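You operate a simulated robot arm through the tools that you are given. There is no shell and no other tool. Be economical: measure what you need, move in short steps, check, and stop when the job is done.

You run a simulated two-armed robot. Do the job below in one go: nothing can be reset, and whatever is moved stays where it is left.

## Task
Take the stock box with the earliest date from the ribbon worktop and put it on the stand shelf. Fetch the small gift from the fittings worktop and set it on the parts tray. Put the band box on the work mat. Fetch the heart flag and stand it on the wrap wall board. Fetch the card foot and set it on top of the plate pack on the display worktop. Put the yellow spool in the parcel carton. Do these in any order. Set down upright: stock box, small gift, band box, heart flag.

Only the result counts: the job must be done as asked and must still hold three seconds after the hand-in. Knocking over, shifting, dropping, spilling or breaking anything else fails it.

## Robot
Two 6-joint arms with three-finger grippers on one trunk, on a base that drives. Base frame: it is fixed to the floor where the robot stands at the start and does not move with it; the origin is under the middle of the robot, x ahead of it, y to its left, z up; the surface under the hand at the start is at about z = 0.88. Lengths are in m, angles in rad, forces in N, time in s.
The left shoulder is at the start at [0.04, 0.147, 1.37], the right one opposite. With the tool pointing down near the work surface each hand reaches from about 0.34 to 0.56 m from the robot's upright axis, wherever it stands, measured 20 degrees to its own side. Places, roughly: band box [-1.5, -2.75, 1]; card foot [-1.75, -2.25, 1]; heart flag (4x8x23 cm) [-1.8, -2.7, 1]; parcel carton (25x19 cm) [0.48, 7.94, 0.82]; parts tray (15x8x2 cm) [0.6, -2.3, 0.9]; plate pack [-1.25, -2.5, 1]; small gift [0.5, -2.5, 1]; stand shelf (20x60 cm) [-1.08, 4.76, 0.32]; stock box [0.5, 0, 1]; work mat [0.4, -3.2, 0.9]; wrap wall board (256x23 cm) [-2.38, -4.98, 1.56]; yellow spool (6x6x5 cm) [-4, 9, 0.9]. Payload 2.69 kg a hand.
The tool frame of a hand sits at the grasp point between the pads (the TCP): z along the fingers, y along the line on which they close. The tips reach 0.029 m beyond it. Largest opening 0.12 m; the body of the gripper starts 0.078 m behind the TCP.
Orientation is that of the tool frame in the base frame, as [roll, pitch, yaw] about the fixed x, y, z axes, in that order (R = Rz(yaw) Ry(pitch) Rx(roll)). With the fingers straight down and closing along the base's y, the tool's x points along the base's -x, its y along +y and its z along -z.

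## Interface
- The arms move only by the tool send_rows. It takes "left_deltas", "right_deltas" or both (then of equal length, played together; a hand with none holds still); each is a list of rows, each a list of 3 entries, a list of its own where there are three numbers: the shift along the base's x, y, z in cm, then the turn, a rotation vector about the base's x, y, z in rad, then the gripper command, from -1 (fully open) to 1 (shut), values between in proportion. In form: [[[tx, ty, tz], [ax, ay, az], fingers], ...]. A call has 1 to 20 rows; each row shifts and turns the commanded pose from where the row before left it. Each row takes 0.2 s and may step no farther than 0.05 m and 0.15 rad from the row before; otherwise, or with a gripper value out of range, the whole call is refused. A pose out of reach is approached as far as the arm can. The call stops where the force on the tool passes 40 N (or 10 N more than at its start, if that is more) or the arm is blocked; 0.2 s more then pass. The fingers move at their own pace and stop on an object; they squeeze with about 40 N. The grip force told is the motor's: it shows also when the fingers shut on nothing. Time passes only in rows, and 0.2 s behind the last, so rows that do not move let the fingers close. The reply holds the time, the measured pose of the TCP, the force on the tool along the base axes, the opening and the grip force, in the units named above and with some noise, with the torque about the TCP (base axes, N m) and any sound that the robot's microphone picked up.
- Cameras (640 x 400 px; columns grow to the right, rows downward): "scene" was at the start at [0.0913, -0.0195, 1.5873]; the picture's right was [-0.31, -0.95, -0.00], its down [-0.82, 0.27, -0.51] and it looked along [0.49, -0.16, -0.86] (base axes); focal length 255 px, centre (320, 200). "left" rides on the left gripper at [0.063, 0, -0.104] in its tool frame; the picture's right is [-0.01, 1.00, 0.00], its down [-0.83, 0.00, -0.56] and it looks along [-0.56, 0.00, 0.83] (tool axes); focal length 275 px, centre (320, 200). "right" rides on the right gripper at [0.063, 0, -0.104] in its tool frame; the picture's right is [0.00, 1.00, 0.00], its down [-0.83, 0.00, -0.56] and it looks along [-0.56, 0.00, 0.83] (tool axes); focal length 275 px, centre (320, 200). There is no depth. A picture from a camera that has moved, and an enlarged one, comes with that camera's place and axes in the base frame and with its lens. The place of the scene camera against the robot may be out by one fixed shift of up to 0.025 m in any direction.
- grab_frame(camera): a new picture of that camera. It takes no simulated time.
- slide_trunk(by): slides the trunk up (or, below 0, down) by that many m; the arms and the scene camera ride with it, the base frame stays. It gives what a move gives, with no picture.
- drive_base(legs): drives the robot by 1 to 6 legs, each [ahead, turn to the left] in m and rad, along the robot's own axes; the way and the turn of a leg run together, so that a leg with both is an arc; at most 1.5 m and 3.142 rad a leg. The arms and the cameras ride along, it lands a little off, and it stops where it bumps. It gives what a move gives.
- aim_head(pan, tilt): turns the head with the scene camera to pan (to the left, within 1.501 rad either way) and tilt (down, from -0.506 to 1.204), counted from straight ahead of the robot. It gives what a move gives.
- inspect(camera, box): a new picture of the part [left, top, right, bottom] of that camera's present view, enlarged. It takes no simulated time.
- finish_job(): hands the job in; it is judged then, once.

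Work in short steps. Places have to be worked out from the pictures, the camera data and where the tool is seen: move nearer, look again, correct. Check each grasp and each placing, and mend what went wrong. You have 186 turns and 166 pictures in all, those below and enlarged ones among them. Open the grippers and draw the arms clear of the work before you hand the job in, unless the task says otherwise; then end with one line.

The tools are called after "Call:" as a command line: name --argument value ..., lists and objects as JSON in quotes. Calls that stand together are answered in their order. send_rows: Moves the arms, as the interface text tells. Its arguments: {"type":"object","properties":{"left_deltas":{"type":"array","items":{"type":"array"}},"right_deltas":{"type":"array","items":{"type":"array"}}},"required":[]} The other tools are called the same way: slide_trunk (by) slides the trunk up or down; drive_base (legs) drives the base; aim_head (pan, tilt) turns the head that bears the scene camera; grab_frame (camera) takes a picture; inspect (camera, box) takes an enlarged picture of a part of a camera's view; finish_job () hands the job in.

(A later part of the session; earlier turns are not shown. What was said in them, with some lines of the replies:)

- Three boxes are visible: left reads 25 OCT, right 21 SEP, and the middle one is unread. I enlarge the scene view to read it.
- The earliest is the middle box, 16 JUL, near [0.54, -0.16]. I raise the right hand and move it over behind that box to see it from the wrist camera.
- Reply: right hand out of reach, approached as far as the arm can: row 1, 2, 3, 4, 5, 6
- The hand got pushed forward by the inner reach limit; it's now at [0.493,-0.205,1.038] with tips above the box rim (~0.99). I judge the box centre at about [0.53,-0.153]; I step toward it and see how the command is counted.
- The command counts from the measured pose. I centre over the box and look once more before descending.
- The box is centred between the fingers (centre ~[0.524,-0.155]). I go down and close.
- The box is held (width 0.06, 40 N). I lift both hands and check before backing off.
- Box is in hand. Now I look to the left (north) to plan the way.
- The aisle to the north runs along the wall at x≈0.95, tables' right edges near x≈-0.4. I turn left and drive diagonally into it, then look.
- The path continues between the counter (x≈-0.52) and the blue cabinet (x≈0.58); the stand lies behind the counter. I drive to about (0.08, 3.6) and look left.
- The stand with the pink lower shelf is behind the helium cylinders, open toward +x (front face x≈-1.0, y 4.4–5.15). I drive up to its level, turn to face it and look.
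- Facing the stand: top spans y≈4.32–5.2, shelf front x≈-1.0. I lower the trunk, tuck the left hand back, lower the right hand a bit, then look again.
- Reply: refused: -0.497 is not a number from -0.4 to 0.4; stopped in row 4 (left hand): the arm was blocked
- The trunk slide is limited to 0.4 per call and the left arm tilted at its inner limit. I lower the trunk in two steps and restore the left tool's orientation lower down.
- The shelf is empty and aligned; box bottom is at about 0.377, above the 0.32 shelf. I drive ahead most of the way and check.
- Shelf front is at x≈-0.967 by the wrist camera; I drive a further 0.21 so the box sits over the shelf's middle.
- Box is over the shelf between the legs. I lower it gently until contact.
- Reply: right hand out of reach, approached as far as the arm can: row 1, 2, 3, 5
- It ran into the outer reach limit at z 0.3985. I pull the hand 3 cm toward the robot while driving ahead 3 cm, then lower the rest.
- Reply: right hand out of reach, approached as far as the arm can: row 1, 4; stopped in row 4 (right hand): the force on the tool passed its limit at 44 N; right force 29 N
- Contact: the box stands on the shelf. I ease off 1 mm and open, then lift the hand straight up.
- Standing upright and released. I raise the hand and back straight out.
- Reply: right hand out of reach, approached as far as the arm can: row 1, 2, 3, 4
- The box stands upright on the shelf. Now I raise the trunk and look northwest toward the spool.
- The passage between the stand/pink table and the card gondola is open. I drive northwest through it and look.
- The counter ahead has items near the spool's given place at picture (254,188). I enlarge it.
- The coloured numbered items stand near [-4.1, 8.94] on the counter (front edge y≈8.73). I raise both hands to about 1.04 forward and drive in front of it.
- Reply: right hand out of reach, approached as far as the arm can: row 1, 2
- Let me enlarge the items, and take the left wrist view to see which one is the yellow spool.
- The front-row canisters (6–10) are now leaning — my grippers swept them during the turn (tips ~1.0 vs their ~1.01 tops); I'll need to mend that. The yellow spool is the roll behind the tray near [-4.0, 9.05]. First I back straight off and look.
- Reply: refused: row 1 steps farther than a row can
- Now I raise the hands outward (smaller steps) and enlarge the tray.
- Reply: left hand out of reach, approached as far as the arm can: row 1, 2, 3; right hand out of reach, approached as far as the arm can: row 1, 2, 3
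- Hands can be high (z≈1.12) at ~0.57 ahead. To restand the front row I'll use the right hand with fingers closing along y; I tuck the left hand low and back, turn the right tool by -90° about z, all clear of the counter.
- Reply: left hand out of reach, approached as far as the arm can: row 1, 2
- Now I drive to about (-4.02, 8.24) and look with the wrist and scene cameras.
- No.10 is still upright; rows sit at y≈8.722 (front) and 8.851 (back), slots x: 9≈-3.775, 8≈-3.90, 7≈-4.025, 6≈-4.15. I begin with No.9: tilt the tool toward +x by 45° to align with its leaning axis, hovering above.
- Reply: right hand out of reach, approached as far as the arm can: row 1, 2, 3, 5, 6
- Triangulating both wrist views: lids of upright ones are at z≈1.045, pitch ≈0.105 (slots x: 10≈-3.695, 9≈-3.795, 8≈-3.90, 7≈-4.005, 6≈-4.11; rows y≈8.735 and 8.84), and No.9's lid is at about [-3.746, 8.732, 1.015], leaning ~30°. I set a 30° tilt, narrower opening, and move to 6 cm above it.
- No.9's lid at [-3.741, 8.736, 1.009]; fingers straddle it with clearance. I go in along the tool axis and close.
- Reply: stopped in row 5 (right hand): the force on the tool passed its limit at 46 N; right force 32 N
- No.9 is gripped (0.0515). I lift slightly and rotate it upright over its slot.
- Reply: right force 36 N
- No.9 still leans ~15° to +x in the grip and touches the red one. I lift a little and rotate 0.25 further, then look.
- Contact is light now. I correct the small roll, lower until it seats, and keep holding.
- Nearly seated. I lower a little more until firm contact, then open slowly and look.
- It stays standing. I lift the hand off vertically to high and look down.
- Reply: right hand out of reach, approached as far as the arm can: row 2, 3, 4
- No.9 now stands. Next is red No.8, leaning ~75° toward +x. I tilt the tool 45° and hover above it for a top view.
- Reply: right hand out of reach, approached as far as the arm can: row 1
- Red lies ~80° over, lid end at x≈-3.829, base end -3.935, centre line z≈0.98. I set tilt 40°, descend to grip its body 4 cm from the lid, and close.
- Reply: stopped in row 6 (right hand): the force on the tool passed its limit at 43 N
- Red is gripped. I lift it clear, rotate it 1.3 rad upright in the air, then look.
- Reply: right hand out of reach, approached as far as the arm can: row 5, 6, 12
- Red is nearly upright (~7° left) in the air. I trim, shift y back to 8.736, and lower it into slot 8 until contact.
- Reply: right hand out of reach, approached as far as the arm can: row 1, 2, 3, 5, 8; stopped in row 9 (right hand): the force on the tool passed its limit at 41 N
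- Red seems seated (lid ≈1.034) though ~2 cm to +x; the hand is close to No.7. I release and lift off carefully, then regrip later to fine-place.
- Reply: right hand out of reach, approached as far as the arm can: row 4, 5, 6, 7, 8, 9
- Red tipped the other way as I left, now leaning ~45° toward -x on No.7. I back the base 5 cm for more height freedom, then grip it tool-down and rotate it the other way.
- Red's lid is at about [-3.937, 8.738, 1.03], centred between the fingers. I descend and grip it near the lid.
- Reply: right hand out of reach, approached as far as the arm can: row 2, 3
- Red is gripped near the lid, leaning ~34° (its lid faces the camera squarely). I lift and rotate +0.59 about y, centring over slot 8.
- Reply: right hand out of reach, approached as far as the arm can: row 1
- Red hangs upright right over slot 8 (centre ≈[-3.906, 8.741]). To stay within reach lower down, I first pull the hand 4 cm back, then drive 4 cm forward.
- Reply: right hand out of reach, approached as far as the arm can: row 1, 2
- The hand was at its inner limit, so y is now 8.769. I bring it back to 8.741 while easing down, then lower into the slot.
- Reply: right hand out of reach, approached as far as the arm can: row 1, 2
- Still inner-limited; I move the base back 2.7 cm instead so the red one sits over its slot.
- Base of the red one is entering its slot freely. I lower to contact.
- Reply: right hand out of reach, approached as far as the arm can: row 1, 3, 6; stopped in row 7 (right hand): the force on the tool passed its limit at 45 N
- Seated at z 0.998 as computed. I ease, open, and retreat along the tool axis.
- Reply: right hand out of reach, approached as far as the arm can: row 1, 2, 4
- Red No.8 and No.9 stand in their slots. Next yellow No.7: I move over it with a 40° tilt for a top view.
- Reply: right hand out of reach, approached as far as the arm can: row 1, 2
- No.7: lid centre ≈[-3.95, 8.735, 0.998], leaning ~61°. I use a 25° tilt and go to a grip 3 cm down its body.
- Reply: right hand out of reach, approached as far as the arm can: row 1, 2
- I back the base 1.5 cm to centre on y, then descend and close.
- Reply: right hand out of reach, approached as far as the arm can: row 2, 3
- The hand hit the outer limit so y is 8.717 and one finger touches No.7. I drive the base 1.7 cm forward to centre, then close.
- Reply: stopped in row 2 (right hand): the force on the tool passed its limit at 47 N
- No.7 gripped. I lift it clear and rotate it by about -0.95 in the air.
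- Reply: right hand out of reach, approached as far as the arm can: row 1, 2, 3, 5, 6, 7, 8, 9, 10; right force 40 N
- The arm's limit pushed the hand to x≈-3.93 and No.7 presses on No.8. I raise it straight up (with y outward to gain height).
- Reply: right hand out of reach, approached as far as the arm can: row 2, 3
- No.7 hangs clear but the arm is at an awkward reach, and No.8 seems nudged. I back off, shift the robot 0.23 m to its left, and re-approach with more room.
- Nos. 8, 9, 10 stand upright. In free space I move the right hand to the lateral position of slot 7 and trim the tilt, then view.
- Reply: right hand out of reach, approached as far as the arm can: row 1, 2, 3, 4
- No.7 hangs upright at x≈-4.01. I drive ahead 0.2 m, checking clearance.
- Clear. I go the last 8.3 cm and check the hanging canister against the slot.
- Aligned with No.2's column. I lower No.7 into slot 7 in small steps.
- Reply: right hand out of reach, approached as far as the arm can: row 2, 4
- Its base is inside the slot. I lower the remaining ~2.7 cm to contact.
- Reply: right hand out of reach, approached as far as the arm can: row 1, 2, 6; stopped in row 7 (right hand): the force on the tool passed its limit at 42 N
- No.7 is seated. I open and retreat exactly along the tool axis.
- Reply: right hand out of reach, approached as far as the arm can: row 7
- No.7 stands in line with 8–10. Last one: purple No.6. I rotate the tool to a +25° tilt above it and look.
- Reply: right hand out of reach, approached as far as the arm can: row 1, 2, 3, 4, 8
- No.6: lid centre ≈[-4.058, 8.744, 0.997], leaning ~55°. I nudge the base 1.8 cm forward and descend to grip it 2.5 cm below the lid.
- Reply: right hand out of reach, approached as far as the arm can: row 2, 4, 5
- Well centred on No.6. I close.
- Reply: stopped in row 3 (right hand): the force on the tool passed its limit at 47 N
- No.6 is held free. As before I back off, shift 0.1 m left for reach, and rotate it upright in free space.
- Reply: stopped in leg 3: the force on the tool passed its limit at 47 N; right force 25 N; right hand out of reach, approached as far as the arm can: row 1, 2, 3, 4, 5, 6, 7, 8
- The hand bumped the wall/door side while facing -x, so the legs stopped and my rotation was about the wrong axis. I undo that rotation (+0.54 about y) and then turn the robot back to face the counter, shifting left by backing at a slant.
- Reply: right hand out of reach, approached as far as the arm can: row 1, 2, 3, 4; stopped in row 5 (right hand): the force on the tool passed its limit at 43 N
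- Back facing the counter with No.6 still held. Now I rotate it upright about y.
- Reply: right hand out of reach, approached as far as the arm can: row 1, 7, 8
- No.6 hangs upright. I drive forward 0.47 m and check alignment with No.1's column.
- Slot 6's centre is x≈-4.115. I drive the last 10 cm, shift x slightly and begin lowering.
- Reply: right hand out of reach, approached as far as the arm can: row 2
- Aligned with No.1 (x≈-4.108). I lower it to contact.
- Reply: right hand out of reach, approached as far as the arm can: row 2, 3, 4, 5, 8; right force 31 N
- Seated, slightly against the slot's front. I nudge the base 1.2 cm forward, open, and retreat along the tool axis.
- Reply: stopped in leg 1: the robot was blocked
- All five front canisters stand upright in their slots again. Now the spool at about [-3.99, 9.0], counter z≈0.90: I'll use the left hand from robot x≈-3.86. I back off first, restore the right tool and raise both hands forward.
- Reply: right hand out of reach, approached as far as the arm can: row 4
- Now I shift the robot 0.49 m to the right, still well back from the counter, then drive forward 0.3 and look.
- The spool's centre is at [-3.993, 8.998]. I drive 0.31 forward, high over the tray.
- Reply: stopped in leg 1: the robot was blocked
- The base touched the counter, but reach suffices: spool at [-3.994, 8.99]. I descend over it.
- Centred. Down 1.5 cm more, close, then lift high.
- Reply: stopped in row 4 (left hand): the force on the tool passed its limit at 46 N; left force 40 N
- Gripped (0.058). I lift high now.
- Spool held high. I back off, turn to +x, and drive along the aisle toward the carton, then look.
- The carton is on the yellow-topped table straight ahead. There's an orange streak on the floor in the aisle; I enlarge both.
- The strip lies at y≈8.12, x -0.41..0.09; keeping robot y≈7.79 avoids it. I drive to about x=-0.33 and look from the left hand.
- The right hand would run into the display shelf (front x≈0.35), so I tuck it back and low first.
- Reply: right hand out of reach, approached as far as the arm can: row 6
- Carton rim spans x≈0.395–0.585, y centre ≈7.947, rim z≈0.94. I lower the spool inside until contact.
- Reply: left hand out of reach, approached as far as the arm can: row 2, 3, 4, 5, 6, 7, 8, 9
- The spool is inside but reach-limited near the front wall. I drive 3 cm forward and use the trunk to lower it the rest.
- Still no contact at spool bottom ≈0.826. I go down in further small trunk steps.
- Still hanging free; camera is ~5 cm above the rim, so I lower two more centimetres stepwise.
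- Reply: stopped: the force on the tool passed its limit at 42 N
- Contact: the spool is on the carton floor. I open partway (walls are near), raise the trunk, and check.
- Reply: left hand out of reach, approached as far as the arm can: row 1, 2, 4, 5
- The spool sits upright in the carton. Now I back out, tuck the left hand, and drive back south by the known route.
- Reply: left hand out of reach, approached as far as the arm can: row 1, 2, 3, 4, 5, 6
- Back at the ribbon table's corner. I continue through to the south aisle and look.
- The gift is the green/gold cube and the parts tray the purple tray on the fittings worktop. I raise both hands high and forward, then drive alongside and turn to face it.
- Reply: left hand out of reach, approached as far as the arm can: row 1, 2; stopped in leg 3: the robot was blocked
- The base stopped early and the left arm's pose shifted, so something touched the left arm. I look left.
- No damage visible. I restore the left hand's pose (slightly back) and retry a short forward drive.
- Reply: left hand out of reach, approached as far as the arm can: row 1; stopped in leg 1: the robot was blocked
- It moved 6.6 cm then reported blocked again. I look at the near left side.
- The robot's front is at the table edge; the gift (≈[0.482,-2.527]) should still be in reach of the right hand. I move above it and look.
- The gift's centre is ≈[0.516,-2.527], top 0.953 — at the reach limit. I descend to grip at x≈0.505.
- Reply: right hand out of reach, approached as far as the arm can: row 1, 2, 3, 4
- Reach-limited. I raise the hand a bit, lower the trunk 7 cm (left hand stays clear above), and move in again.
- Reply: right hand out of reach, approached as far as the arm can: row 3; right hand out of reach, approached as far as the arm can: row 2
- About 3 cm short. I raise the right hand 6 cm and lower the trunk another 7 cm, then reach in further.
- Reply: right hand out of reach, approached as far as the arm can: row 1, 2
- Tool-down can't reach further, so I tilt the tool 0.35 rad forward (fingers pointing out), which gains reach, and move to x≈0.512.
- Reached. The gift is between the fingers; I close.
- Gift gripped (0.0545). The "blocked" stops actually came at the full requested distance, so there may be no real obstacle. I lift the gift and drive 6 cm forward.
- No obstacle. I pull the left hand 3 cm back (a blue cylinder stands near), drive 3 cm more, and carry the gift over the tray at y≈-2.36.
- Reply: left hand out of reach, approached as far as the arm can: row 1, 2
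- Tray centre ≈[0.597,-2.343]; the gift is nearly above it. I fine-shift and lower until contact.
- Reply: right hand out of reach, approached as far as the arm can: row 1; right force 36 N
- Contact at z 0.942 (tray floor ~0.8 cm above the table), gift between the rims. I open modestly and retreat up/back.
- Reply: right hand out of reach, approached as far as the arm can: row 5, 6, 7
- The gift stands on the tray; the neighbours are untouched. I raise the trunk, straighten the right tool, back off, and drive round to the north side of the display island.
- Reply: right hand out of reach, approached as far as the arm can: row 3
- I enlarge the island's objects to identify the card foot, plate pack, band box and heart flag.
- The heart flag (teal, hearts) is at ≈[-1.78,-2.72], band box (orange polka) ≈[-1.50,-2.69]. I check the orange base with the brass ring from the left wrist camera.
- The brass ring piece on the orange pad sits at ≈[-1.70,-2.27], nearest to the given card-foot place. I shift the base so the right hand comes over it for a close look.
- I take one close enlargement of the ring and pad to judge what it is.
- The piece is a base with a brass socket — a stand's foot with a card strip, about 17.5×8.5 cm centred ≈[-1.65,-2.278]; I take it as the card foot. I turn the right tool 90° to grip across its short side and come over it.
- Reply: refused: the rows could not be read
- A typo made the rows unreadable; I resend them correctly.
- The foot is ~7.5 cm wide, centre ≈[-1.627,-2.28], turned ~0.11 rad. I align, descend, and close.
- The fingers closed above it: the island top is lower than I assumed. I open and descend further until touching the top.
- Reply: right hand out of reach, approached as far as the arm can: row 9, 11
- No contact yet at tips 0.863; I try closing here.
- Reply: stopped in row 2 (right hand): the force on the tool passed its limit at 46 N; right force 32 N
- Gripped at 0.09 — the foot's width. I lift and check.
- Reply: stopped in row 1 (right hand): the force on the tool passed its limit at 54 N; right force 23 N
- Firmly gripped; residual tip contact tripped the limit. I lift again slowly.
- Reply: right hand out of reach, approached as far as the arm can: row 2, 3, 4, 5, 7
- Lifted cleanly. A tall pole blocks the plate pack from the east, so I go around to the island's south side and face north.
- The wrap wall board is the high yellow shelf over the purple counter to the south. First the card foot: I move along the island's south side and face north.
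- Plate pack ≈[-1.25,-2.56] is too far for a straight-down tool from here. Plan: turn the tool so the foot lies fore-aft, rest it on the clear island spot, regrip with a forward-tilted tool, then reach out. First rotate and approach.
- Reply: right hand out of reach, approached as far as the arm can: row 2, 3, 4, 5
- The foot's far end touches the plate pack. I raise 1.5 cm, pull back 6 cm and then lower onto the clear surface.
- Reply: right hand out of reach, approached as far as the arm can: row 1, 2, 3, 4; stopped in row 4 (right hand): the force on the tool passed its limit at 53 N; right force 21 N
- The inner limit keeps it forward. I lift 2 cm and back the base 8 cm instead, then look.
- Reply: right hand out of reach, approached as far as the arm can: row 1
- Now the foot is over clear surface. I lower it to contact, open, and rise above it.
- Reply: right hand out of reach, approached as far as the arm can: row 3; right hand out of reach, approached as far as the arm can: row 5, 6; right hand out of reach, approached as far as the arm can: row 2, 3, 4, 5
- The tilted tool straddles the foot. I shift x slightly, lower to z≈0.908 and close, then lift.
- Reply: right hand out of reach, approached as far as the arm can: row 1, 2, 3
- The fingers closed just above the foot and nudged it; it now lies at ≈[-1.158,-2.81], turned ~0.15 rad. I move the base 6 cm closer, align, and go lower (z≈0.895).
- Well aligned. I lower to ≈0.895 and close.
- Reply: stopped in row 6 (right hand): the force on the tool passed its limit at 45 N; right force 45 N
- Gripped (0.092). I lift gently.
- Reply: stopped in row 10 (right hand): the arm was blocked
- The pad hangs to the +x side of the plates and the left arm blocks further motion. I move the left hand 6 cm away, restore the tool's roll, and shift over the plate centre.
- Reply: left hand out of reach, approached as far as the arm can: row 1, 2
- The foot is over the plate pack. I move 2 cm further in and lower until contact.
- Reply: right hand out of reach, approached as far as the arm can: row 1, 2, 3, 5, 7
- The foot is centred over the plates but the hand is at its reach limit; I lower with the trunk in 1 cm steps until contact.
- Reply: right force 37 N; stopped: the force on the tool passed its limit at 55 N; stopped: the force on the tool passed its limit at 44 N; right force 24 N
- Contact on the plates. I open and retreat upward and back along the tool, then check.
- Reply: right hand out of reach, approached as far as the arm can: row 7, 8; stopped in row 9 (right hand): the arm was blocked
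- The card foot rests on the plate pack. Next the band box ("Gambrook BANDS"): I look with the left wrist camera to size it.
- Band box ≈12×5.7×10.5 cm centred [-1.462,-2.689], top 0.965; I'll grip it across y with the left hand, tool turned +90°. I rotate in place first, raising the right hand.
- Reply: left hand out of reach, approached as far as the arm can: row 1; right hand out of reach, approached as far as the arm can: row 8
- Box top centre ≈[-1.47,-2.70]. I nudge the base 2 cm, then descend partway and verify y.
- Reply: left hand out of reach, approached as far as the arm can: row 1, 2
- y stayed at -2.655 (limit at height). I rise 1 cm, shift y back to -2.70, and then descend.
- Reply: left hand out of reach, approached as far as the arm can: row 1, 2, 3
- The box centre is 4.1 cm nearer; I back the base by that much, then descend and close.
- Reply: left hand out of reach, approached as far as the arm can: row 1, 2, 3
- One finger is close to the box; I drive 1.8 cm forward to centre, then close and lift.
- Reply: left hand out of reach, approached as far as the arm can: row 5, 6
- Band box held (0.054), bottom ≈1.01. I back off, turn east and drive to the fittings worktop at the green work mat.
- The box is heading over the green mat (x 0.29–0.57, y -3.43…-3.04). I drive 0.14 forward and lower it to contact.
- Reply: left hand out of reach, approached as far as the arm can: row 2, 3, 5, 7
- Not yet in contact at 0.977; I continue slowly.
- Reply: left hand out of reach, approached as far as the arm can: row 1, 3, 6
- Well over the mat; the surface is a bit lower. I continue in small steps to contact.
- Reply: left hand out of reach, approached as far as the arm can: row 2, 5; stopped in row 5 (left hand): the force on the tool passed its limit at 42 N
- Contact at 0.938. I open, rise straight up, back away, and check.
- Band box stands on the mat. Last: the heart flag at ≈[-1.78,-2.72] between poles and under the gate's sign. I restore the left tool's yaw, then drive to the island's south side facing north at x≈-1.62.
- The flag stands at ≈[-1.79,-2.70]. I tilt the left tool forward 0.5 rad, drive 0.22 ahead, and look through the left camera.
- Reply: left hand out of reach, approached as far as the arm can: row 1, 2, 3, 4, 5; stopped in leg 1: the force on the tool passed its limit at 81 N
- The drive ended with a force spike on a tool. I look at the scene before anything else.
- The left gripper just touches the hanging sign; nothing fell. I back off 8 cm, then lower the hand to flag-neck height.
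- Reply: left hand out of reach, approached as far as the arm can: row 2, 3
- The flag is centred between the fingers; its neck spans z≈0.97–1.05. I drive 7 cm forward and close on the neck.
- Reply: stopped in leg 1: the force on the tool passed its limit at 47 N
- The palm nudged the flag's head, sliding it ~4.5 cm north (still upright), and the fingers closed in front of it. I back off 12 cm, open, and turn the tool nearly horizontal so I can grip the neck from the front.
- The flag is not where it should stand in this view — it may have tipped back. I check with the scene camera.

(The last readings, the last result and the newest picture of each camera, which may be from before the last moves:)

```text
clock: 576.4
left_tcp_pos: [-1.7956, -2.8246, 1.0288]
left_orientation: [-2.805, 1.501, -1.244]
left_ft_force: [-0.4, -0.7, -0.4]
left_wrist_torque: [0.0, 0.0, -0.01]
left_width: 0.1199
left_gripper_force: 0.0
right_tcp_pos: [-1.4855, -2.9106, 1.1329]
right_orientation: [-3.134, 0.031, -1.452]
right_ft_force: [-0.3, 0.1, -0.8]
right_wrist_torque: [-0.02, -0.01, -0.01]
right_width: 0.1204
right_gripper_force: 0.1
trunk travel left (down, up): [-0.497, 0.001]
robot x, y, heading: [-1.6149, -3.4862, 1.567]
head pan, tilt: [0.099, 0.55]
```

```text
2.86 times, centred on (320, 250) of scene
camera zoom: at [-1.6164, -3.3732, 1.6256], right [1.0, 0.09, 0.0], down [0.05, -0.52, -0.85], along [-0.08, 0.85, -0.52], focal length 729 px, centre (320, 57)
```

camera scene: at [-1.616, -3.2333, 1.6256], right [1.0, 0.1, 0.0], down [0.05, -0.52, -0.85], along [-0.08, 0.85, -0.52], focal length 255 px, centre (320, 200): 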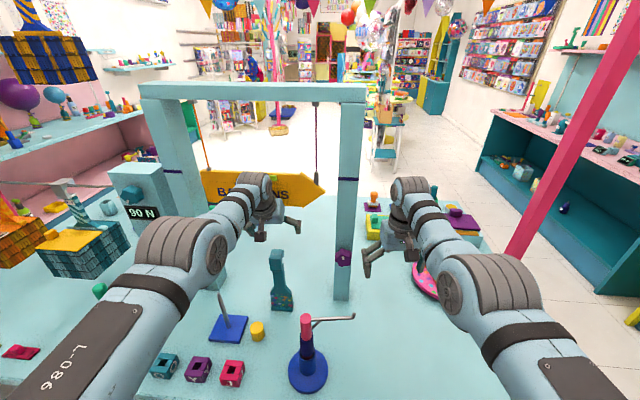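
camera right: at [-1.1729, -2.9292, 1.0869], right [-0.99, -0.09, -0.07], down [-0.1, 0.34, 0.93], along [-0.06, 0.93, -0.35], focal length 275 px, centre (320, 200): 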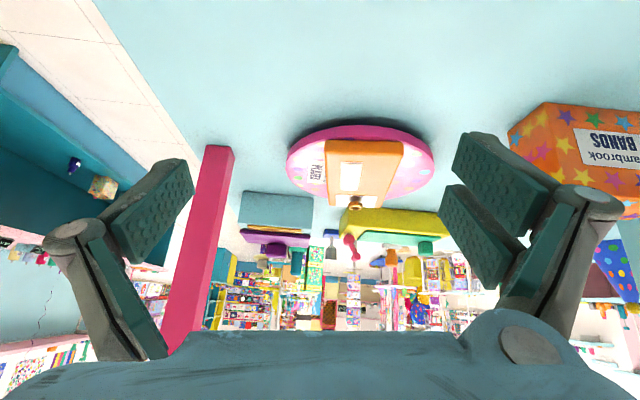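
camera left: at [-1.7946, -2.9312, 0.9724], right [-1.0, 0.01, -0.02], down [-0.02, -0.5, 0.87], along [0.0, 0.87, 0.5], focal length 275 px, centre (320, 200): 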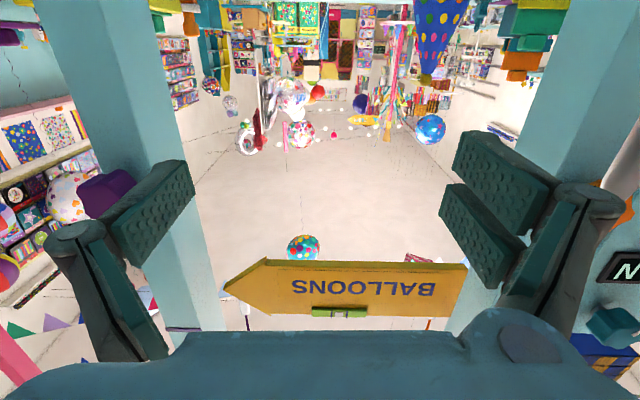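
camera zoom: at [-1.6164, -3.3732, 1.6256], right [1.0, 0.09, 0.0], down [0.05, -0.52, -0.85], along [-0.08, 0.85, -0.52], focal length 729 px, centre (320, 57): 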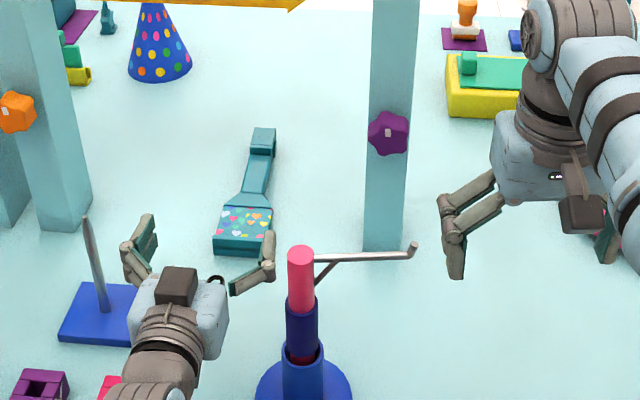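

The flag lies on its back, axis along +y, base end near y≈-2.68. Gripping its body from above and then turning the tool to horizontal will make it upright — just right for the high board. I restore the 0.5 tilt, drive forward, and look.

Call:
send_rows --left_deltas '[[[0, 0, 0], [-0.125, 0, 0], -1], [[0, 0, 0], [-0.125, 0, 0], -1], [[0, 0, 0], [-0.125, 0, 0], -1], [[0, 0, 0], [-0.125, 0, 0], -1], [[0, 0, 0], [-0.125, 0, 0], -1], [[0, 0, 0], [-0.125, 0, 0], -1], [[0, 0, 0], [-0.125, 0, 0], -1], [[0, 0, 0], [-0.125, 0, 0], -1], [[0, 0, 0], [0, 0, 0], -1]]'

Call:
drive_base --legs '[[0.17, 0]]'

Call:
send_rows --left_deltas '[[[0, 0, -3], [0, 0, 0], -1], [[0, 0, -3], [0, 0, 0], -1], [[0, 0, 0], [0, 0, 0], -1]]'

Call:
grab_frame --camera "left"

```text
clock: 578.4
left_tcp_pos: [-1.7951, -2.8231, 1.0297]
left_orientation: [-3.116, 0.504, -1.545]
left_ft_force: [-0.8, -0.1, 0.3]
left_wrist_torque: [0.01, 0.02, 0.01]
left_width: 0.12
left_gripper_force: 0.1
left hand out of reach, approached as far as the arm can: row 1
right_tcp_pos: [-1.4857, -2.9109, 1.1336]
right_orientation: [-3.134, 0.031, -1.451]
right_ft_force: [0.1, -0.1, 0.4]
right_wrist_torque: [0.01, 0.0, -0.03]
right_width: 0.1201
right_gripper_force: 0.0
trunk travel left (down, up): [-0.497, 0.001]
robot x, y, heading: [-1.6152, -3.4839, 1.565]
head pan, tilt: [0.099, 0.55]
```

```text
clock: 579.8
left_tcp_pos: [-1.797, -2.6583, 1.0324]
left_orientation: [-3.117, 0.509, -1.543]
left_ft_force: [0.8, -1.3, 0.0]
left_wrist_torque: [0.0, -0.01, 0.0]
left_width: 0.1201
left_gripper_force: 0.0
right_tcp_pos: [-1.4853, -2.7443, 1.1361]
right_orientation: [-3.132, 0.037, -1.45]
right_ft_force: [0.1, -0.4, 0.6]
right_wrist_torque: [0.06, 0.04, 0.0]
right_width: 0.1201
right_gripper_force: 0.2
trunk travel left (down, up): [-0.497, 0.001]
robot x, y, heading: [-1.6125, -3.3181, 1.565]
head pan, tilt: [0.099, 0.55]
```

```text
clock: 580.6
left_tcp_pos: [-1.7985, -2.6696, 0.9857]
left_orientation: [-3.117, 0.504, -1.544]
left_ft_force: [-0.5, -1.0, -0.4]
left_wrist_torque: [0.01, -0.03, -0.01]
left_width: 0.1197
left_gripper_force: 0.0
left hand out of reach, approached as far as the arm can: row 1, 2
right_tcp_pos: [-1.4853, -2.7407, 1.1325]
right_orientation: [-3.134, 0.033, -1.45]
right_ft_force: [0.3, -0.5, -0.1]
right_wrist_torque: [-0.01, 0.0, 0.01]
right_width: 0.1202
right_gripper_force: 0.2
trunk travel left (down, up): [-0.497, 0.001]
robot x, y, heading: [-1.6139, -3.3143, 1.568]
head pan, tilt: [0.099, 0.55]
```

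```text
10 pictures are left
camera left: at [-1.7967, -2.7755, 1.0461], right [-1.0, -0.01, -0.02], down [-0.02, 0.46, 0.89], along [0.0, 0.89, -0.46], focal length 275 px, centre (320, 200)
```

left: 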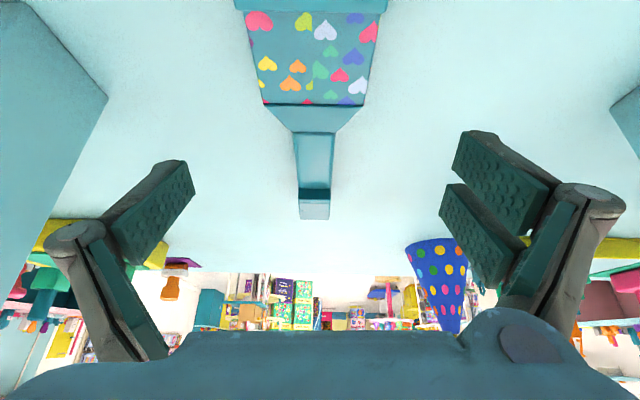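

The flag's body spans y≈-2.70…-2.636 at x≈-1.795. I drive 5 cm closer, then lower to z≈0.893 aiming at y≈-2.665, and close.

Call:
drive_base --legs '[[0.05, 0]]'

Call:
send_rows --left_deltas '[[[0.2, -2, -2], [0, 0, 0], -1], [[0, -2, -2.5], [0, 0, 0], -1], [[0, -0.5, -2.5], [0, 0, 0], -1], [[0, 0, -1.8], [0, 0, 0], -1], [[0, 0, 0], [0, 0, 0], -1]]'

```text
clock: 581.5
left_tcp_pos: [-1.7998, -2.6173, 0.985]
left_orientation: [-3.117, 0.508, -1.542]
left_ft_force: [-0.1, -0.9, -1.1]
left_wrist_torque: [0.12, 0.0, -0.01]
left_width: 0.1198
left_gripper_force: 0.2
right_tcp_pos: [-1.4868, -2.6857, 1.1345]
right_orientation: [-3.132, 0.031, -1.45]
right_ft_force: [-0.7, -0.8, -1.1]
right_wrist_torque: [0.02, -0.02, 0.0]
right_width: 0.1198
right_gripper_force: 0.0
trunk travel left (down, up): [-0.497, 0.001]
robot x, y, heading: [-1.6111, -3.2626, 1.563]
head pan, tilt: [0.099, 0.55]
```

```text
clock: 582.8
left_tcp_pos: [-1.7959, -2.6661, 0.9007]
left_orientation: [-3.119, 0.514, -1.544]
left_ft_force: [-1.7, 0.1, 6.9]
left_wrist_torque: [-0.12, 0.46, 0.04]
left_width: 0.1203
left_gripper_force: 0.0
right_tcp_pos: [-1.4875, -2.6912, 1.1368]
right_orientation: [-3.134, 0.036, -1.452]
right_ft_force: [0.2, 0.5, 0.0]
right_wrist_torque: [-0.03, 0.02, -0.02]
right_width: 0.1201
right_gripper_force: 0.0
trunk travel left (down, up): [-0.497, 0.001]
robot x, y, heading: [-1.6154, -3.2633, 1.566]
head pan, tilt: [0.099, 0.55]
```

At the right spot with slight contact. I close on the body.

Call:
send_rows --left_deltas '[[[0, 0, 0.3], [0, 0, 0], 0], [[0, 0, 0], [0, 0, 0], 1], [[0, 0, 0], [0, 0, 0], 1]]'

Call:
send_rows --left_deltas '[[[0, 0, 0.4], [0, 0, 0], 1], [[0, 0, 0.6], [0, 0, 0], 1], [[0, 0, 2], [0, 0, 0], 1], [[0, 0, 3], [0, 0, 0], 1], [[0, 0, 0], [0, 0, 0], 1]]'

Call:
grab_frame --camera "left"

```text
clock: 583.4
left_tcp_pos: [-1.8064, -2.6686, 0.9134]
left_orientation: [-3.133, 0.533, -1.548]
left_ft_force: [-18.8, -10.4, 41.8]
left_wrist_torque: [-0.71, 2.32, 0.26]
left_width: 0.0706
left_gripper_force: 34.6
right_tcp_pos: [-1.4912, -2.6982, 1.1424]
right_orientation: [-3.132, 0.046, -1.447]
right_ft_force: [0.3, -1.7, 1.1]
right_wrist_torque: [0.07, 0.02, 0.0]
right_width: 0.1201
right_gripper_force: 0.1
trunk travel left (down, up): [-0.497, 0.001]
robot x, y, heading: [-1.6117, -3.2665, 1.573]
head pan, tilt: [0.099, 0.55]
stopped in row 3 (left hand): the force on the tool passed its limit at 42 N (the readings are from after the stop); the commanded pose is now the measured one
```

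```text
clock: 584.6
left_tcp_pos: [-1.7987, -2.6658, 0.9629]
left_orientation: [-3.126, 0.514, -1.547]
left_ft_force: [0.7, -0.1, 0.1]
left_wrist_torque: [-0.04, -0.01, 0.0]
left_width: 0.069
left_gripper_force: 39.9
right_tcp_pos: [-1.4874, -2.6908, 1.1356]
right_orientation: [-3.132, 0.036, -1.448]
right_ft_force: [0.4, 0.7, -0.1]
right_wrist_torque: [0.04, -0.02, -0.03]
right_width: 0.1198
right_gripper_force: 0.1
trunk travel left (down, up): [-0.497, 0.001]
robot x, y, heading: [-1.6115, -3.2647, 1.567]
head pan, tilt: [0.099, 0.55]
```

```text
9 pictures are left
camera left: at [-1.7973, -2.7704, 1.0228], right [-1.0, -0.01, -0.01], down [-0.02, 0.45, 0.89], along [-0.01, 0.89, -0.45], focal length 275 px, centre (320, 200)
```

left: 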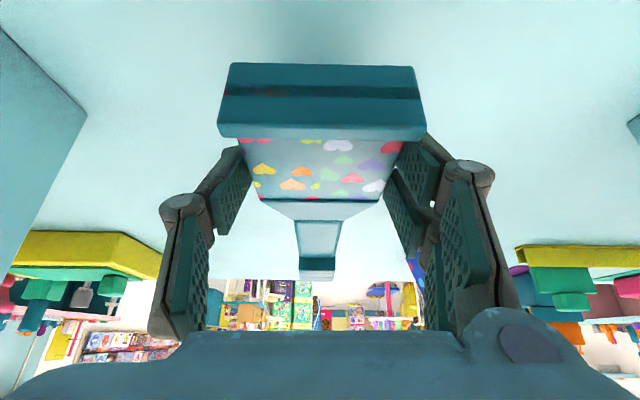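

The flag is held by its body (0.069). I lift a bit more and back straight out from between the poles, then turn the tool up so the flag stands upright.

Call:
send_rows --left_deltas '[[[0, 0, 2], [0, 0, 0], 1], [[0, 0, 3], [0, 0, 0], 1], [[0, 0, 0], [0, 0, 0], 1]]'

Call:
drive_base --legs '[[-0.4, 0]]'

Call:
send_rows --left_deltas '[[[0, 0, 1], [0.13, 0, 0], 1], [[0, 0, 1], [0.13, 0, 0], 1], [[0, 0, 1], [0.13, 0, 0], 1], [[0, 0, 1], [0.13, 0, 0], 1], [[0, 0, 2], [0.13, 0, 0], 1], [[0, 0, 2], [0.13, 0, 0], 1], [[0, 0, 3], [0.13, 0, 0], 1], [[0, 0, 3], [0.13, 0, 0], 1], [[0, 0, 4], [0.13, 0, 0], 1], [[0, 0, 4], [0.13, 0, 0], 1], [[0, 0, 4], [0.13, 0, 0], 1], [[0, 0, 4], [0.14, 0, 0], 1], [[0, 0, 0], [0, 0, 0], 1]]'

Call:
grab_frame --camera "scene"

```text
clock: 585.4
left_tcp_pos: [-1.8006, -2.6644, 1.0131]
left_orientation: [-3.124, 0.513, -1.546]
left_ft_force: [0.9, -0.1, 0.6]
left_wrist_torque: [-0.04, -0.03, -0.02]
left_width: 0.0691
left_gripper_force: 40.7
right_tcp_pos: [-1.4881, -2.6885, 1.1369]
right_orientation: [-3.133, 0.036, -1.448]
right_ft_force: [-0.8, 0.0, 0.3]
right_wrist_torque: [-0.03, 0.04, 0.04]
right_width: 0.12
right_gripper_force: 0.1
trunk travel left (down, up): [-0.497, 0.001]
robot x, y, heading: [-1.6157, -3.2702, 1.571]
head pan, tilt: [0.099, 0.55]
```

```text
clock: 587.9
left_tcp_pos: [-1.8012, -3.0663, 1.012]
left_orientation: [-3.127, 0.512, -1.546]
left_ft_force: [0.3, 0.8, -0.8]
left_wrist_torque: [-0.05, -0.01, 0.02]
left_width: 0.0689
left_gripper_force: 39.7
right_tcp_pos: [-1.4881, -3.0901, 1.1355]
right_orientation: [-3.133, 0.036, -1.448]
right_ft_force: [-0.4, 0.8, 0.8]
right_wrist_torque: [-0.03, -0.03, 0.0]
right_width: 0.1201
right_gripper_force: 0.1
trunk travel left (down, up): [-0.497, 0.001]
robot x, y, heading: [-1.6155, -3.6668, 1.571]
head pan, tilt: [0.099, 0.55]
```

```text
clock: 590.7
left_tcp_pos: [-1.7994, -3.0681, 1.3062]
left_orientation: [-0.034, 1.084, 1.524]
left_ft_force: [0.0, -0.4, -0.2]
left_wrist_torque: [0.04, 0.02, -0.02]
left_width: 0.0689
left_gripper_force: 39.9
left hand out of reach, approached as far as the arm can: row 12
right_tcp_pos: [-1.4877, -3.0948, 1.1365]
right_orientation: [-3.133, 0.037, -1.449]
right_ft_force: [-0.3, 0.2, 0.6]
right_wrist_torque: [0.01, 0.03, -0.01]
right_width: 0.12
right_gripper_force: 0.1
trunk travel left (down, up): [-0.497, 0.001]
robot x, y, heading: [-1.6136, -3.6663, 1.571]
head pan, tilt: [0.099, 0.55]
```

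```text
8 pictures are left
camera scene: at [-1.6162, -3.5575, 1.6257], right [1.0, 0.1, 0.0], down [0.05, -0.52, -0.85], along [-0.08, 0.85, -0.52], focal length 255 px, centre (320, 200)
```

scene: 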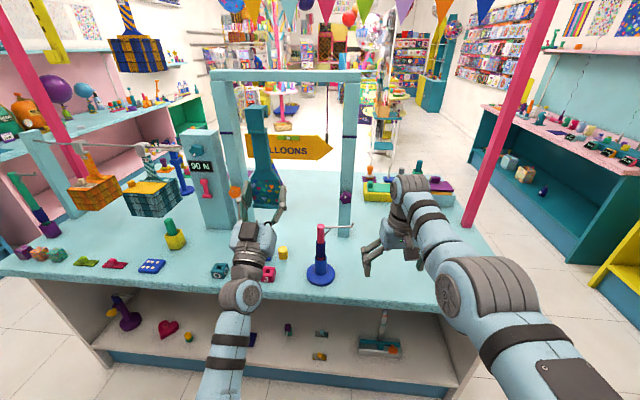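

The flag hangs upright in front of the hand. Now I raise it to z≈1.68 in free space.

Call:
send_rows --left_deltas '[[[1, 0, 4.5], [0, 0, 0], 1], [[1, 0, 4.5], [0, 0, 0], 1], [[1, 0, 4.5], [0, 0, 0], 1], [[1, 0, 4.5], [0, 0, 0], 1], [[1, 0, 4.5], [0, 0, 0], 1], [[1, 0, 4.5], [0, 0, 0], 1], [[1, 0, 4.5], [0, 0, 0], 1], [[0, 0, 4.5], [0, 0, 0], 1], [[0, 0, 1.5], [0, 0, 0], 1], [[0, 0, 0], [0, 0, 0], 1]]'

```text
clock: 592.9
left_tcp_pos: [-1.7312, -3.068, 1.6805]
left_orientation: [-0.036, 1.057, 1.527]
left_ft_force: [0.0, -0.2, -0.3]
left_wrist_torque: [0.0, -0.01, -0.02]
left_width: 0.0688
left_gripper_force: 39.3
right_tcp_pos: [-1.4878, -3.0926, 1.1362]
right_orientation: [-3.134, 0.036, -1.448]
right_ft_force: [-0.6, 0.8, 0.0]
right_wrist_torque: [0.01, 0.02, -0.01]
right_width: 0.1198
right_gripper_force: 0.1
trunk travel left (down, up): [-0.497, 0.001]
robot x, y, heading: [-1.6113, -3.6709, 1.571]
head pan, tilt: [0.099, 0.55]
```

z 1.68 is reached. I'll set the flag on the board from the front (facing south) near its free east end, x≈-1.17. I drive round and look.

Call:
drive_base --legs '[[0, -2.291], [0.42, 0], [0, -0.851]]'

Call:
aim_head --pan 0.1 --tilt 0.1

Call:
grab_frame --camera "scene"

```text
clock: 603.1
left_tcp_pos: [-1.1816, -4.5447, 1.6807]
left_orientation: [-0.036, 1.057, -1.616]
left_ft_force: [-1.1, 0.4, -0.8]
left_wrist_torque: [0.04, 0.01, -0.03]
left_width: 0.069
left_gripper_force: 39.8
right_tcp_pos: [-1.4222, -4.5202, 1.1361]
right_orientation: [-3.133, 0.034, 1.692]
right_ft_force: [-0.2, -0.5, -0.8]
right_wrist_torque: [0.01, -0.02, 0.02]
right_width: 0.1199
right_gripper_force: 0.0
trunk travel left (down, up): [-0.497, 0.001]
robot x, y, heading: [-1.2954, -3.945, -1.569]
head pan, tilt: [0.099, 0.55]
```

```text
clock: 604.0
left_tcp_pos: [-1.1827, -4.5452, 1.6797]
left_orientation: [-0.035, 1.057, -1.616]
left_ft_force: [0.9, 0.1, -1.0]
left_wrist_torque: [-0.01, -0.01, -0.03]
left_width: 0.0689
left_gripper_force: 40.2
right_tcp_pos: [-1.4245, -4.5191, 1.1366]
right_orientation: [-3.132, 0.037, 1.692]
right_ft_force: [-0.6, 0.5, -0.3]
right_wrist_torque: [0.0, -0.05, -0.01]
right_width: 0.1201
right_gripper_force: 0.0
trunk travel left (down, up): [-0.497, 0.001]
robot x, y, heading: [-1.2996, -3.9467, -1.573]
head pan, tilt: [0.099, 0.099]
```

```text
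7 pictures are left
camera scene: at [-1.2818, -4.0549, 1.6672], right [-1.0, -0.1, 0.0], down [-0.01, 0.1, -0.99], along [0.1, -0.99, -0.1], focal length 255 px, centre (320, 200)
```

scene: 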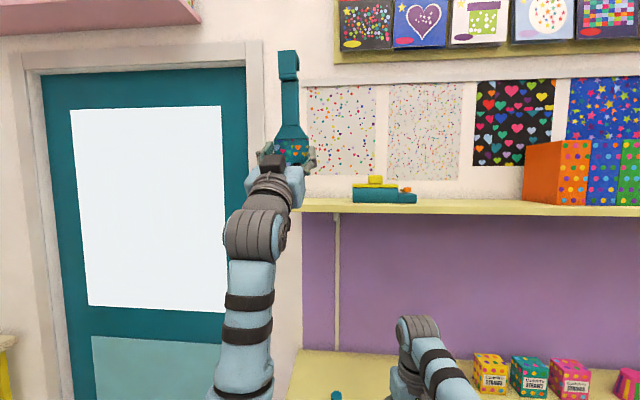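

There's a wider free stretch on the board between the teal stand and the orange boxes (x≈-1.53…-1.86). I shift the robot 0.5 m west and come forward 0.2 m.

Call:
drive_base --legs '[[0, -1.57], [0.505, 0], [0, 1.57], [0.2, 0]]'

Call:
send_rows --left_deltas '[[[0, -3.5, 0], [0, 0, 0], 1], [[0, -3.5, 0], [0, 0, 0], 1], [[0, -3.5, 0], [0, 0, 0], 1], [[0, -2, 0], [0, 0, 0], 1], [[0, 0, 0], [0, 0, 0], 1]]'

Call:
grab_frame --camera "scene"

```text
clock: 615.9
left_tcp_pos: [-1.674, -4.7359, 1.6841]
left_orientation: [-0.036, 1.052, -1.598]
left_ft_force: [0.0, 0.9, -0.2]
left_wrist_torque: [0.05, 0.0, 0.01]
left_width: 0.0689
left_gripper_force: 40.1
right_tcp_pos: [-1.9174, -4.7182, 1.1394]
right_orientation: [-3.131, 0.04, 1.709]
right_ft_force: [0.2, 0.6, 1.3]
right_wrist_torque: [-0.05, -0.02, 0.0]
right_width: 0.12
right_gripper_force: 0.1
trunk travel left (down, up): [-0.497, 0.001]
robot x, y, heading: [-1.8023, -4.1437, -1.554]
head pan, tilt: [0.099, 0.099]
```

```text
clock: 617.1
left_tcp_pos: [-1.6728, -4.8545, 1.6817]
left_orientation: [-0.046, 1.053, -1.598]
left_ft_force: [0.9, -0.8, -0.4]
left_wrist_torque: [0.02, -0.05, 0.02]
left_width: 0.069
left_gripper_force: 40.2
left hand out of reach, approached as far as the arm can: row 4
right_tcp_pos: [-1.9169, -4.7224, 1.1355]
right_orientation: [-3.134, 0.038, 1.709]
right_ft_force: [0.2, 0.3, 0.1]
right_wrist_torque: [-0.01, -0.01, -0.02]
right_width: 0.12
right_gripper_force: 0.2
trunk travel left (down, up): [-0.497, 0.001]
robot x, y, heading: [-1.8023, -4.1448, -1.554]
head pan, tilt: [0.099, 0.099]
```

```text
6 pictures are left
camera scene: at [-1.7824, -4.2554, 1.6673], right [-0.99, -0.12, 0.0], down [-0.01, 0.1, -0.99], along [0.11, -0.99, -0.1], focal length 255 px, centre (320, 200)
```

scene: 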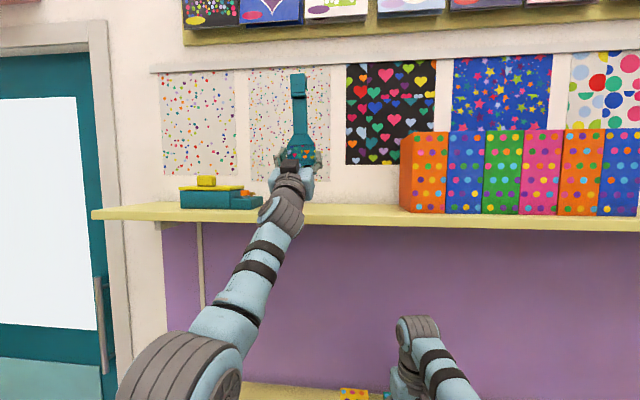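

The flag is in the gap but reach-limited at y≈-4.885 for its centre. I drive 2.5 cm more, lower to ~1.63 and extend further.

Call:
drive_base --legs '[[0.025, 0]]'

Call:
send_rows --left_deltas '[[[0, 0, -2], [0, 0, 0], 1], [[0, 0, -2.5], [0, 0, 0], 1], [[0, -1.5, 0], [0, 0, 0], 1], [[0, -1.5, 0], [0, 0, 0], 1], [[0, -1, 0], [0, 0, 0], 1], [[0, 0, 0], [0, 0, 0], 1]]'

Call:
grab_frame --camera "left"

```text
clock: 617.9
left_tcp_pos: [-1.6718, -4.8729, 1.6839]
left_orientation: [-0.044, 1.048, -1.6]
left_ft_force: [-0.2, 0.6, 0.0]
left_wrist_torque: [0.06, -0.02, -0.01]
left_width: 0.0692
left_gripper_force: 40.2
right_tcp_pos: [-1.9158, -4.7433, 1.1388]
right_orientation: [-3.134, 0.041, 1.708]
right_ft_force: [0.3, 1.4, 0.1]
right_wrist_torque: [-0.04, 0.0, 0.01]
right_width: 0.1201
right_gripper_force: 0.0
trunk travel left (down, up): [-0.497, 0.001]
robot x, y, heading: [-1.8008, -4.1682, -1.553]
head pan, tilt: [0.099, 0.099]
```

```text
clock: 619.3
left_tcp_pos: [-1.6718, -4.8933, 1.6343]
left_orientation: [-0.045, 1.052, -1.601]
left_ft_force: [0.7, -0.5, -0.2]
left_wrist_torque: [0.03, 0.03, 0.02]
left_width: 0.0689
left_gripper_force: 39.9
left hand out of reach, approached as far as the arm can: row 4, 5
right_tcp_pos: [-1.9156, -4.7473, 1.1362]
right_orientation: [-3.133, 0.037, 1.709]
right_ft_force: [-0.7, 0.3, -0.3]
right_wrist_torque: [-0.01, 0.01, -0.01]
right_width: 0.1197
right_gripper_force: 0.0
trunk travel left (down, up): [-0.497, 0.001]
robot x, y, heading: [-1.7995, -4.1676, -1.553]
head pan, tilt: [0.099, 0.099]
```

```text
5 pictures are left
camera left: at [-1.6734, -4.8342, 1.5298], right [1.0, 0.01, -0.02], down [0.0, 0.89, 0.45], along [0.02, -0.45, 0.89], focal length 275 px, centre (320, 200)
```

left: 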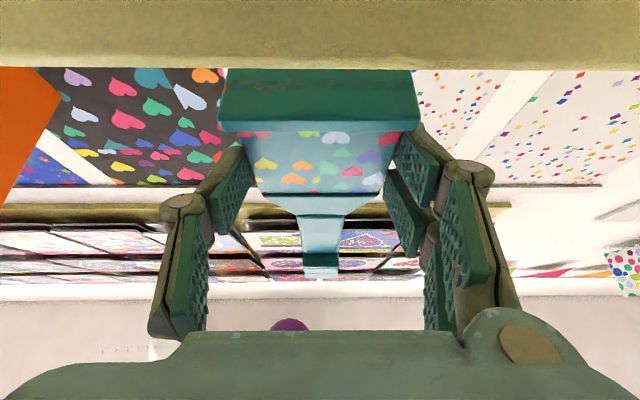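

The flag's base is ~2 cm inside the board's front edge and above it. I lower it in small steps until contact.

Call:
send_rows --left_deltas '[[[0, 0, -1], [0, 0, 0], 1], [[0, 0, -0.8], [0, 0, 0], 1], [[0, 0, -0.6], [0, 0, 0], 1], [[0, 0, -0.5], [0, 0, 0], 1], [[0, 0, -0.4], [0, 0, 0], 1], [[0, 0, -0.4], [0, 0, 0], 1], [[0, 0, -0.4], [0, 0, 0], 1], [[0, 0, -0.4], [0, 0, 0], 1]]'

```text
clock: 621.1
left_tcp_pos: [-1.6727, -4.8891, 1.5949]
left_orientation: [-0.046, 1.048, -1.6]
left_ft_force: [0.4, 2.2, 8.8]
left_wrist_torque: [0.35, -0.31, 0.16]
left_width: 0.069
left_gripper_force: 40.0
right_tcp_pos: [-1.9167, -4.744, 1.1364]
right_orientation: [-3.133, 0.039, 1.712]
right_ft_force: [0.0, -0.5, 0.2]
right_wrist_torque: [-0.03, -0.04, 0.04]
right_width: 0.1201
right_gripper_force: 0.2
trunk travel left (down, up): [-0.497, 0.001]
robot x, y, heading: [-1.7996, -4.1709, -1.558]
head pan, tilt: [0.099, 0.099]
```

Light contact. I press a touch more and check the base from the left camera.

Call:
send_rows --left_deltas '[[[0, 0, -0.3], [0, 0, 0], 1], [[0, 0, -0.3], [0, 0, 0], 1], [[0, 0, 0], [0, 0, 0], 1]]'

Call:
inspect --camera "scene" --box '[240, 60, 360, 230]'

```text
clock: 621.9
left_tcp_pos: [-1.6726, -4.884, 1.5926]
left_orientation: [-0.041, 1.041, -1.595]
left_ft_force: [1.8, 0.7, 32.9]
left_wrist_torque: [0.89, -1.37, -0.03]
left_width: 0.0692
left_gripper_force: 39.5
right_tcp_pos: [-1.9172, -4.7409, 1.1392]
right_orientation: [-3.133, 0.043, 1.71]
right_ft_force: [0.3, 1.4, 0.6]
right_wrist_torque: [-0.01, 0.01, -0.01]
right_width: 0.1203
right_gripper_force: 0.0
trunk travel left (down, up): [-0.497, 0.001]
robot x, y, heading: [-1.7967, -4.1698, -1.556]
head pan, tilt: [0.099, 0.099]
```

```text
2.35 times, centred on (300, 145) of scene
camera zoom: at [-1.783, -4.2714, 1.6681], right [-0.99, -0.12, 0.0], down [-0.01, 0.09, -1.0], along [0.12, -0.99, -0.09], focal length 600 px, centre (367, 329)
```

zoom: 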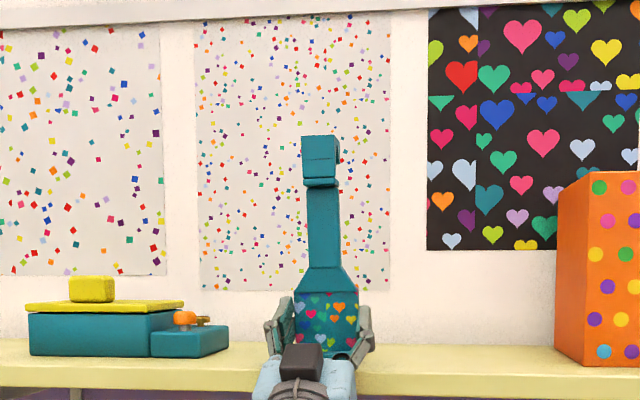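

The flag stands upright on the board. I ease the pressure, open gradually, and withdraw horizontally.

Call:
send_rows --left_deltas '[[[0, 0, 0.2], [0, 0, 0], 1], [[0, 0, 0], [0, 0, 0], 0.1], [[0, 0, 0], [0, 0, 0], -0.2], [[0, 0, 0], [0, 0, 0], -0.6], [[0, 0, 0], [0, 0, 0], -1], [[0, 0, 0], [0, 0, 0], -1]]'

Call:
inspect --camera "left" --box '[160, 0, 480, 300]'

```text
clock: 623.3
left_tcp_pos: [-1.6824, -4.8863, 1.5929]
left_orientation: [-0.031, 1.045, -1.588]
left_ft_force: [-14.0, -2.4, 31.8]
left_wrist_torque: [0.77, -1.18, 0.24]
left_width: 0.1066
left_gripper_force: 0.2
right_tcp_pos: [-1.9219, -4.7421, 1.1381]
right_orientation: [-3.137, 0.043, 1.711]
right_ft_force: [0.6, 0.3, 0.4]
right_wrist_torque: [0.0, -0.03, 0.0]
right_width: 0.1204
right_gripper_force: 0.0
trunk travel left (down, up): [-0.497, 0.001]
robot x, y, heading: [-1.8013, -4.1709, -1.563]
head pan, tilt: [0.099, 0.099]
```

```text
1.33 times, centred on (320, 150) of left
camera zoom: at [-1.6828, -4.8275, 1.4853], right [1.0, 0.01, -0.01], down [-0.01, 0.9, 0.44], along [0.02, -0.44, 0.9], focal length 367 px, centre (320, 267)
```

zoom: 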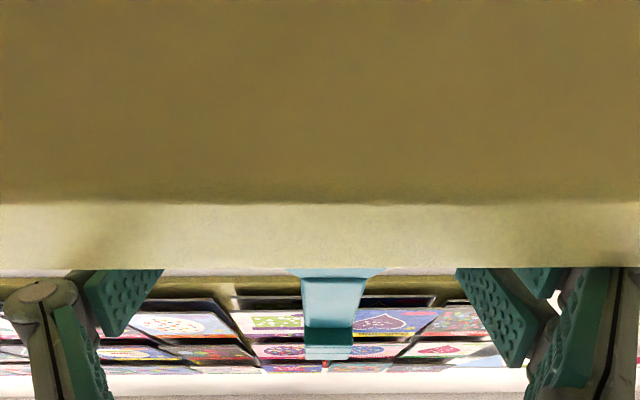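

The hand itself presses on the board edge now (grip open, flag standing). I rise slightly and withdraw straight back by hand, then check.

Call:
send_rows --left_deltas '[[[0.3, 0, 0.4], [0, 0, 0], -1], [[0.3, 0, 0.4], [0, 0, 0], -1], [[0, 1.5, 0.2], [0, 0, 0], -1], [[0, 3, 0], [0, 0, 0], -1], [[0, 3, 0], [0, 0, 0], -1], [[0, 3, 0], [0, 0, 0], -1], [[0, 0, 0], [0, 0, 0], -1]]'

Call:
drive_base --legs '[[-0.3, 0]]'

Call:
grab_frame --camera "scene"

```text
clock: 624.9
left_tcp_pos: [-1.6678, -4.7893, 1.5971]
left_orientation: [-0.044, 1.053, -1.598]
left_ft_force: [-1.0, -0.1, -0.8]
left_wrist_torque: [0.04, -0.02, -0.04]
left_width: 0.1199
left_gripper_force: 0.0
right_tcp_pos: [-1.9162, -4.7478, 1.1358]
right_orientation: [-3.135, 0.037, 1.709]
right_ft_force: [-0.6, 0.2, -0.1]
right_wrist_torque: [0.01, -0.02, -0.04]
right_width: 0.1201
right_gripper_force: 0.1
trunk travel left (down, up): [-0.497, 0.001]
robot x, y, heading: [-1.7963, -4.1729, -1.557]
head pan, tilt: [0.099, 0.099]
```

```text
clock: 626.9
left_tcp_pos: [-1.673, -4.4965, 1.5955]
left_orientation: [-0.047, 1.056, -1.602]
left_ft_force: [0.9, -0.8, 0.9]
left_wrist_torque: [-0.02, 0.05, 0.01]
left_width: 0.12
left_gripper_force: 0.0
right_tcp_pos: [-1.9204, -4.4537, 1.1338]
right_orientation: [-3.133, 0.032, 1.708]
right_ft_force: [-0.5, 0.0, 0.1]
right_wrist_torque: [-0.01, 0.01, 0.02]
right_width: 0.1198
right_gripper_force: 0.1
trunk travel left (down, up): [-0.497, 0.001]
robot x, y, heading: [-1.8018, -3.8756, -1.554]
head pan, tilt: [0.099, 0.099]
```

```text
2 pictures are left
camera scene: at [-1.7867, -3.9882, 1.6669], right [-0.99, -0.11, 0.0], down [-0.01, 0.1, -0.99], along [0.11, -0.99, -0.1], focal length 255 px, centre (320, 200)
```

scene: 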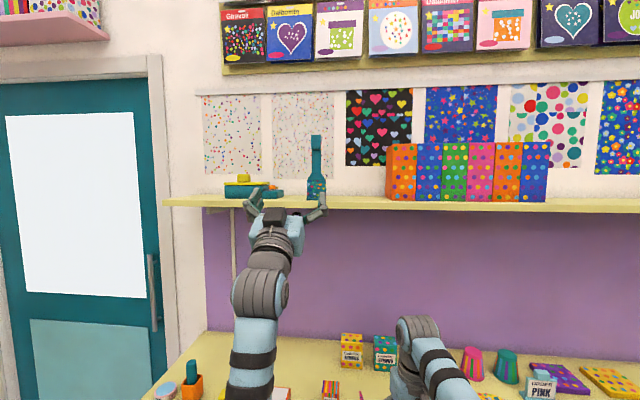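

The flag stands upright on the board, both grippers are open and clear, and all six placements are done. I hand in.

Call:
finish_job

```text
The job is handed in.
```

All six items are placed and the job is handed in, but along the way I knocked over canisters 6–9 on the counter by the yellow spool. I stood all four back in their slots, though not necessarily exactly where they were. I also brushed the hanging BALLOONS sign. The base with the brass socket that I set on the plate pack is my best guess at the card foot.
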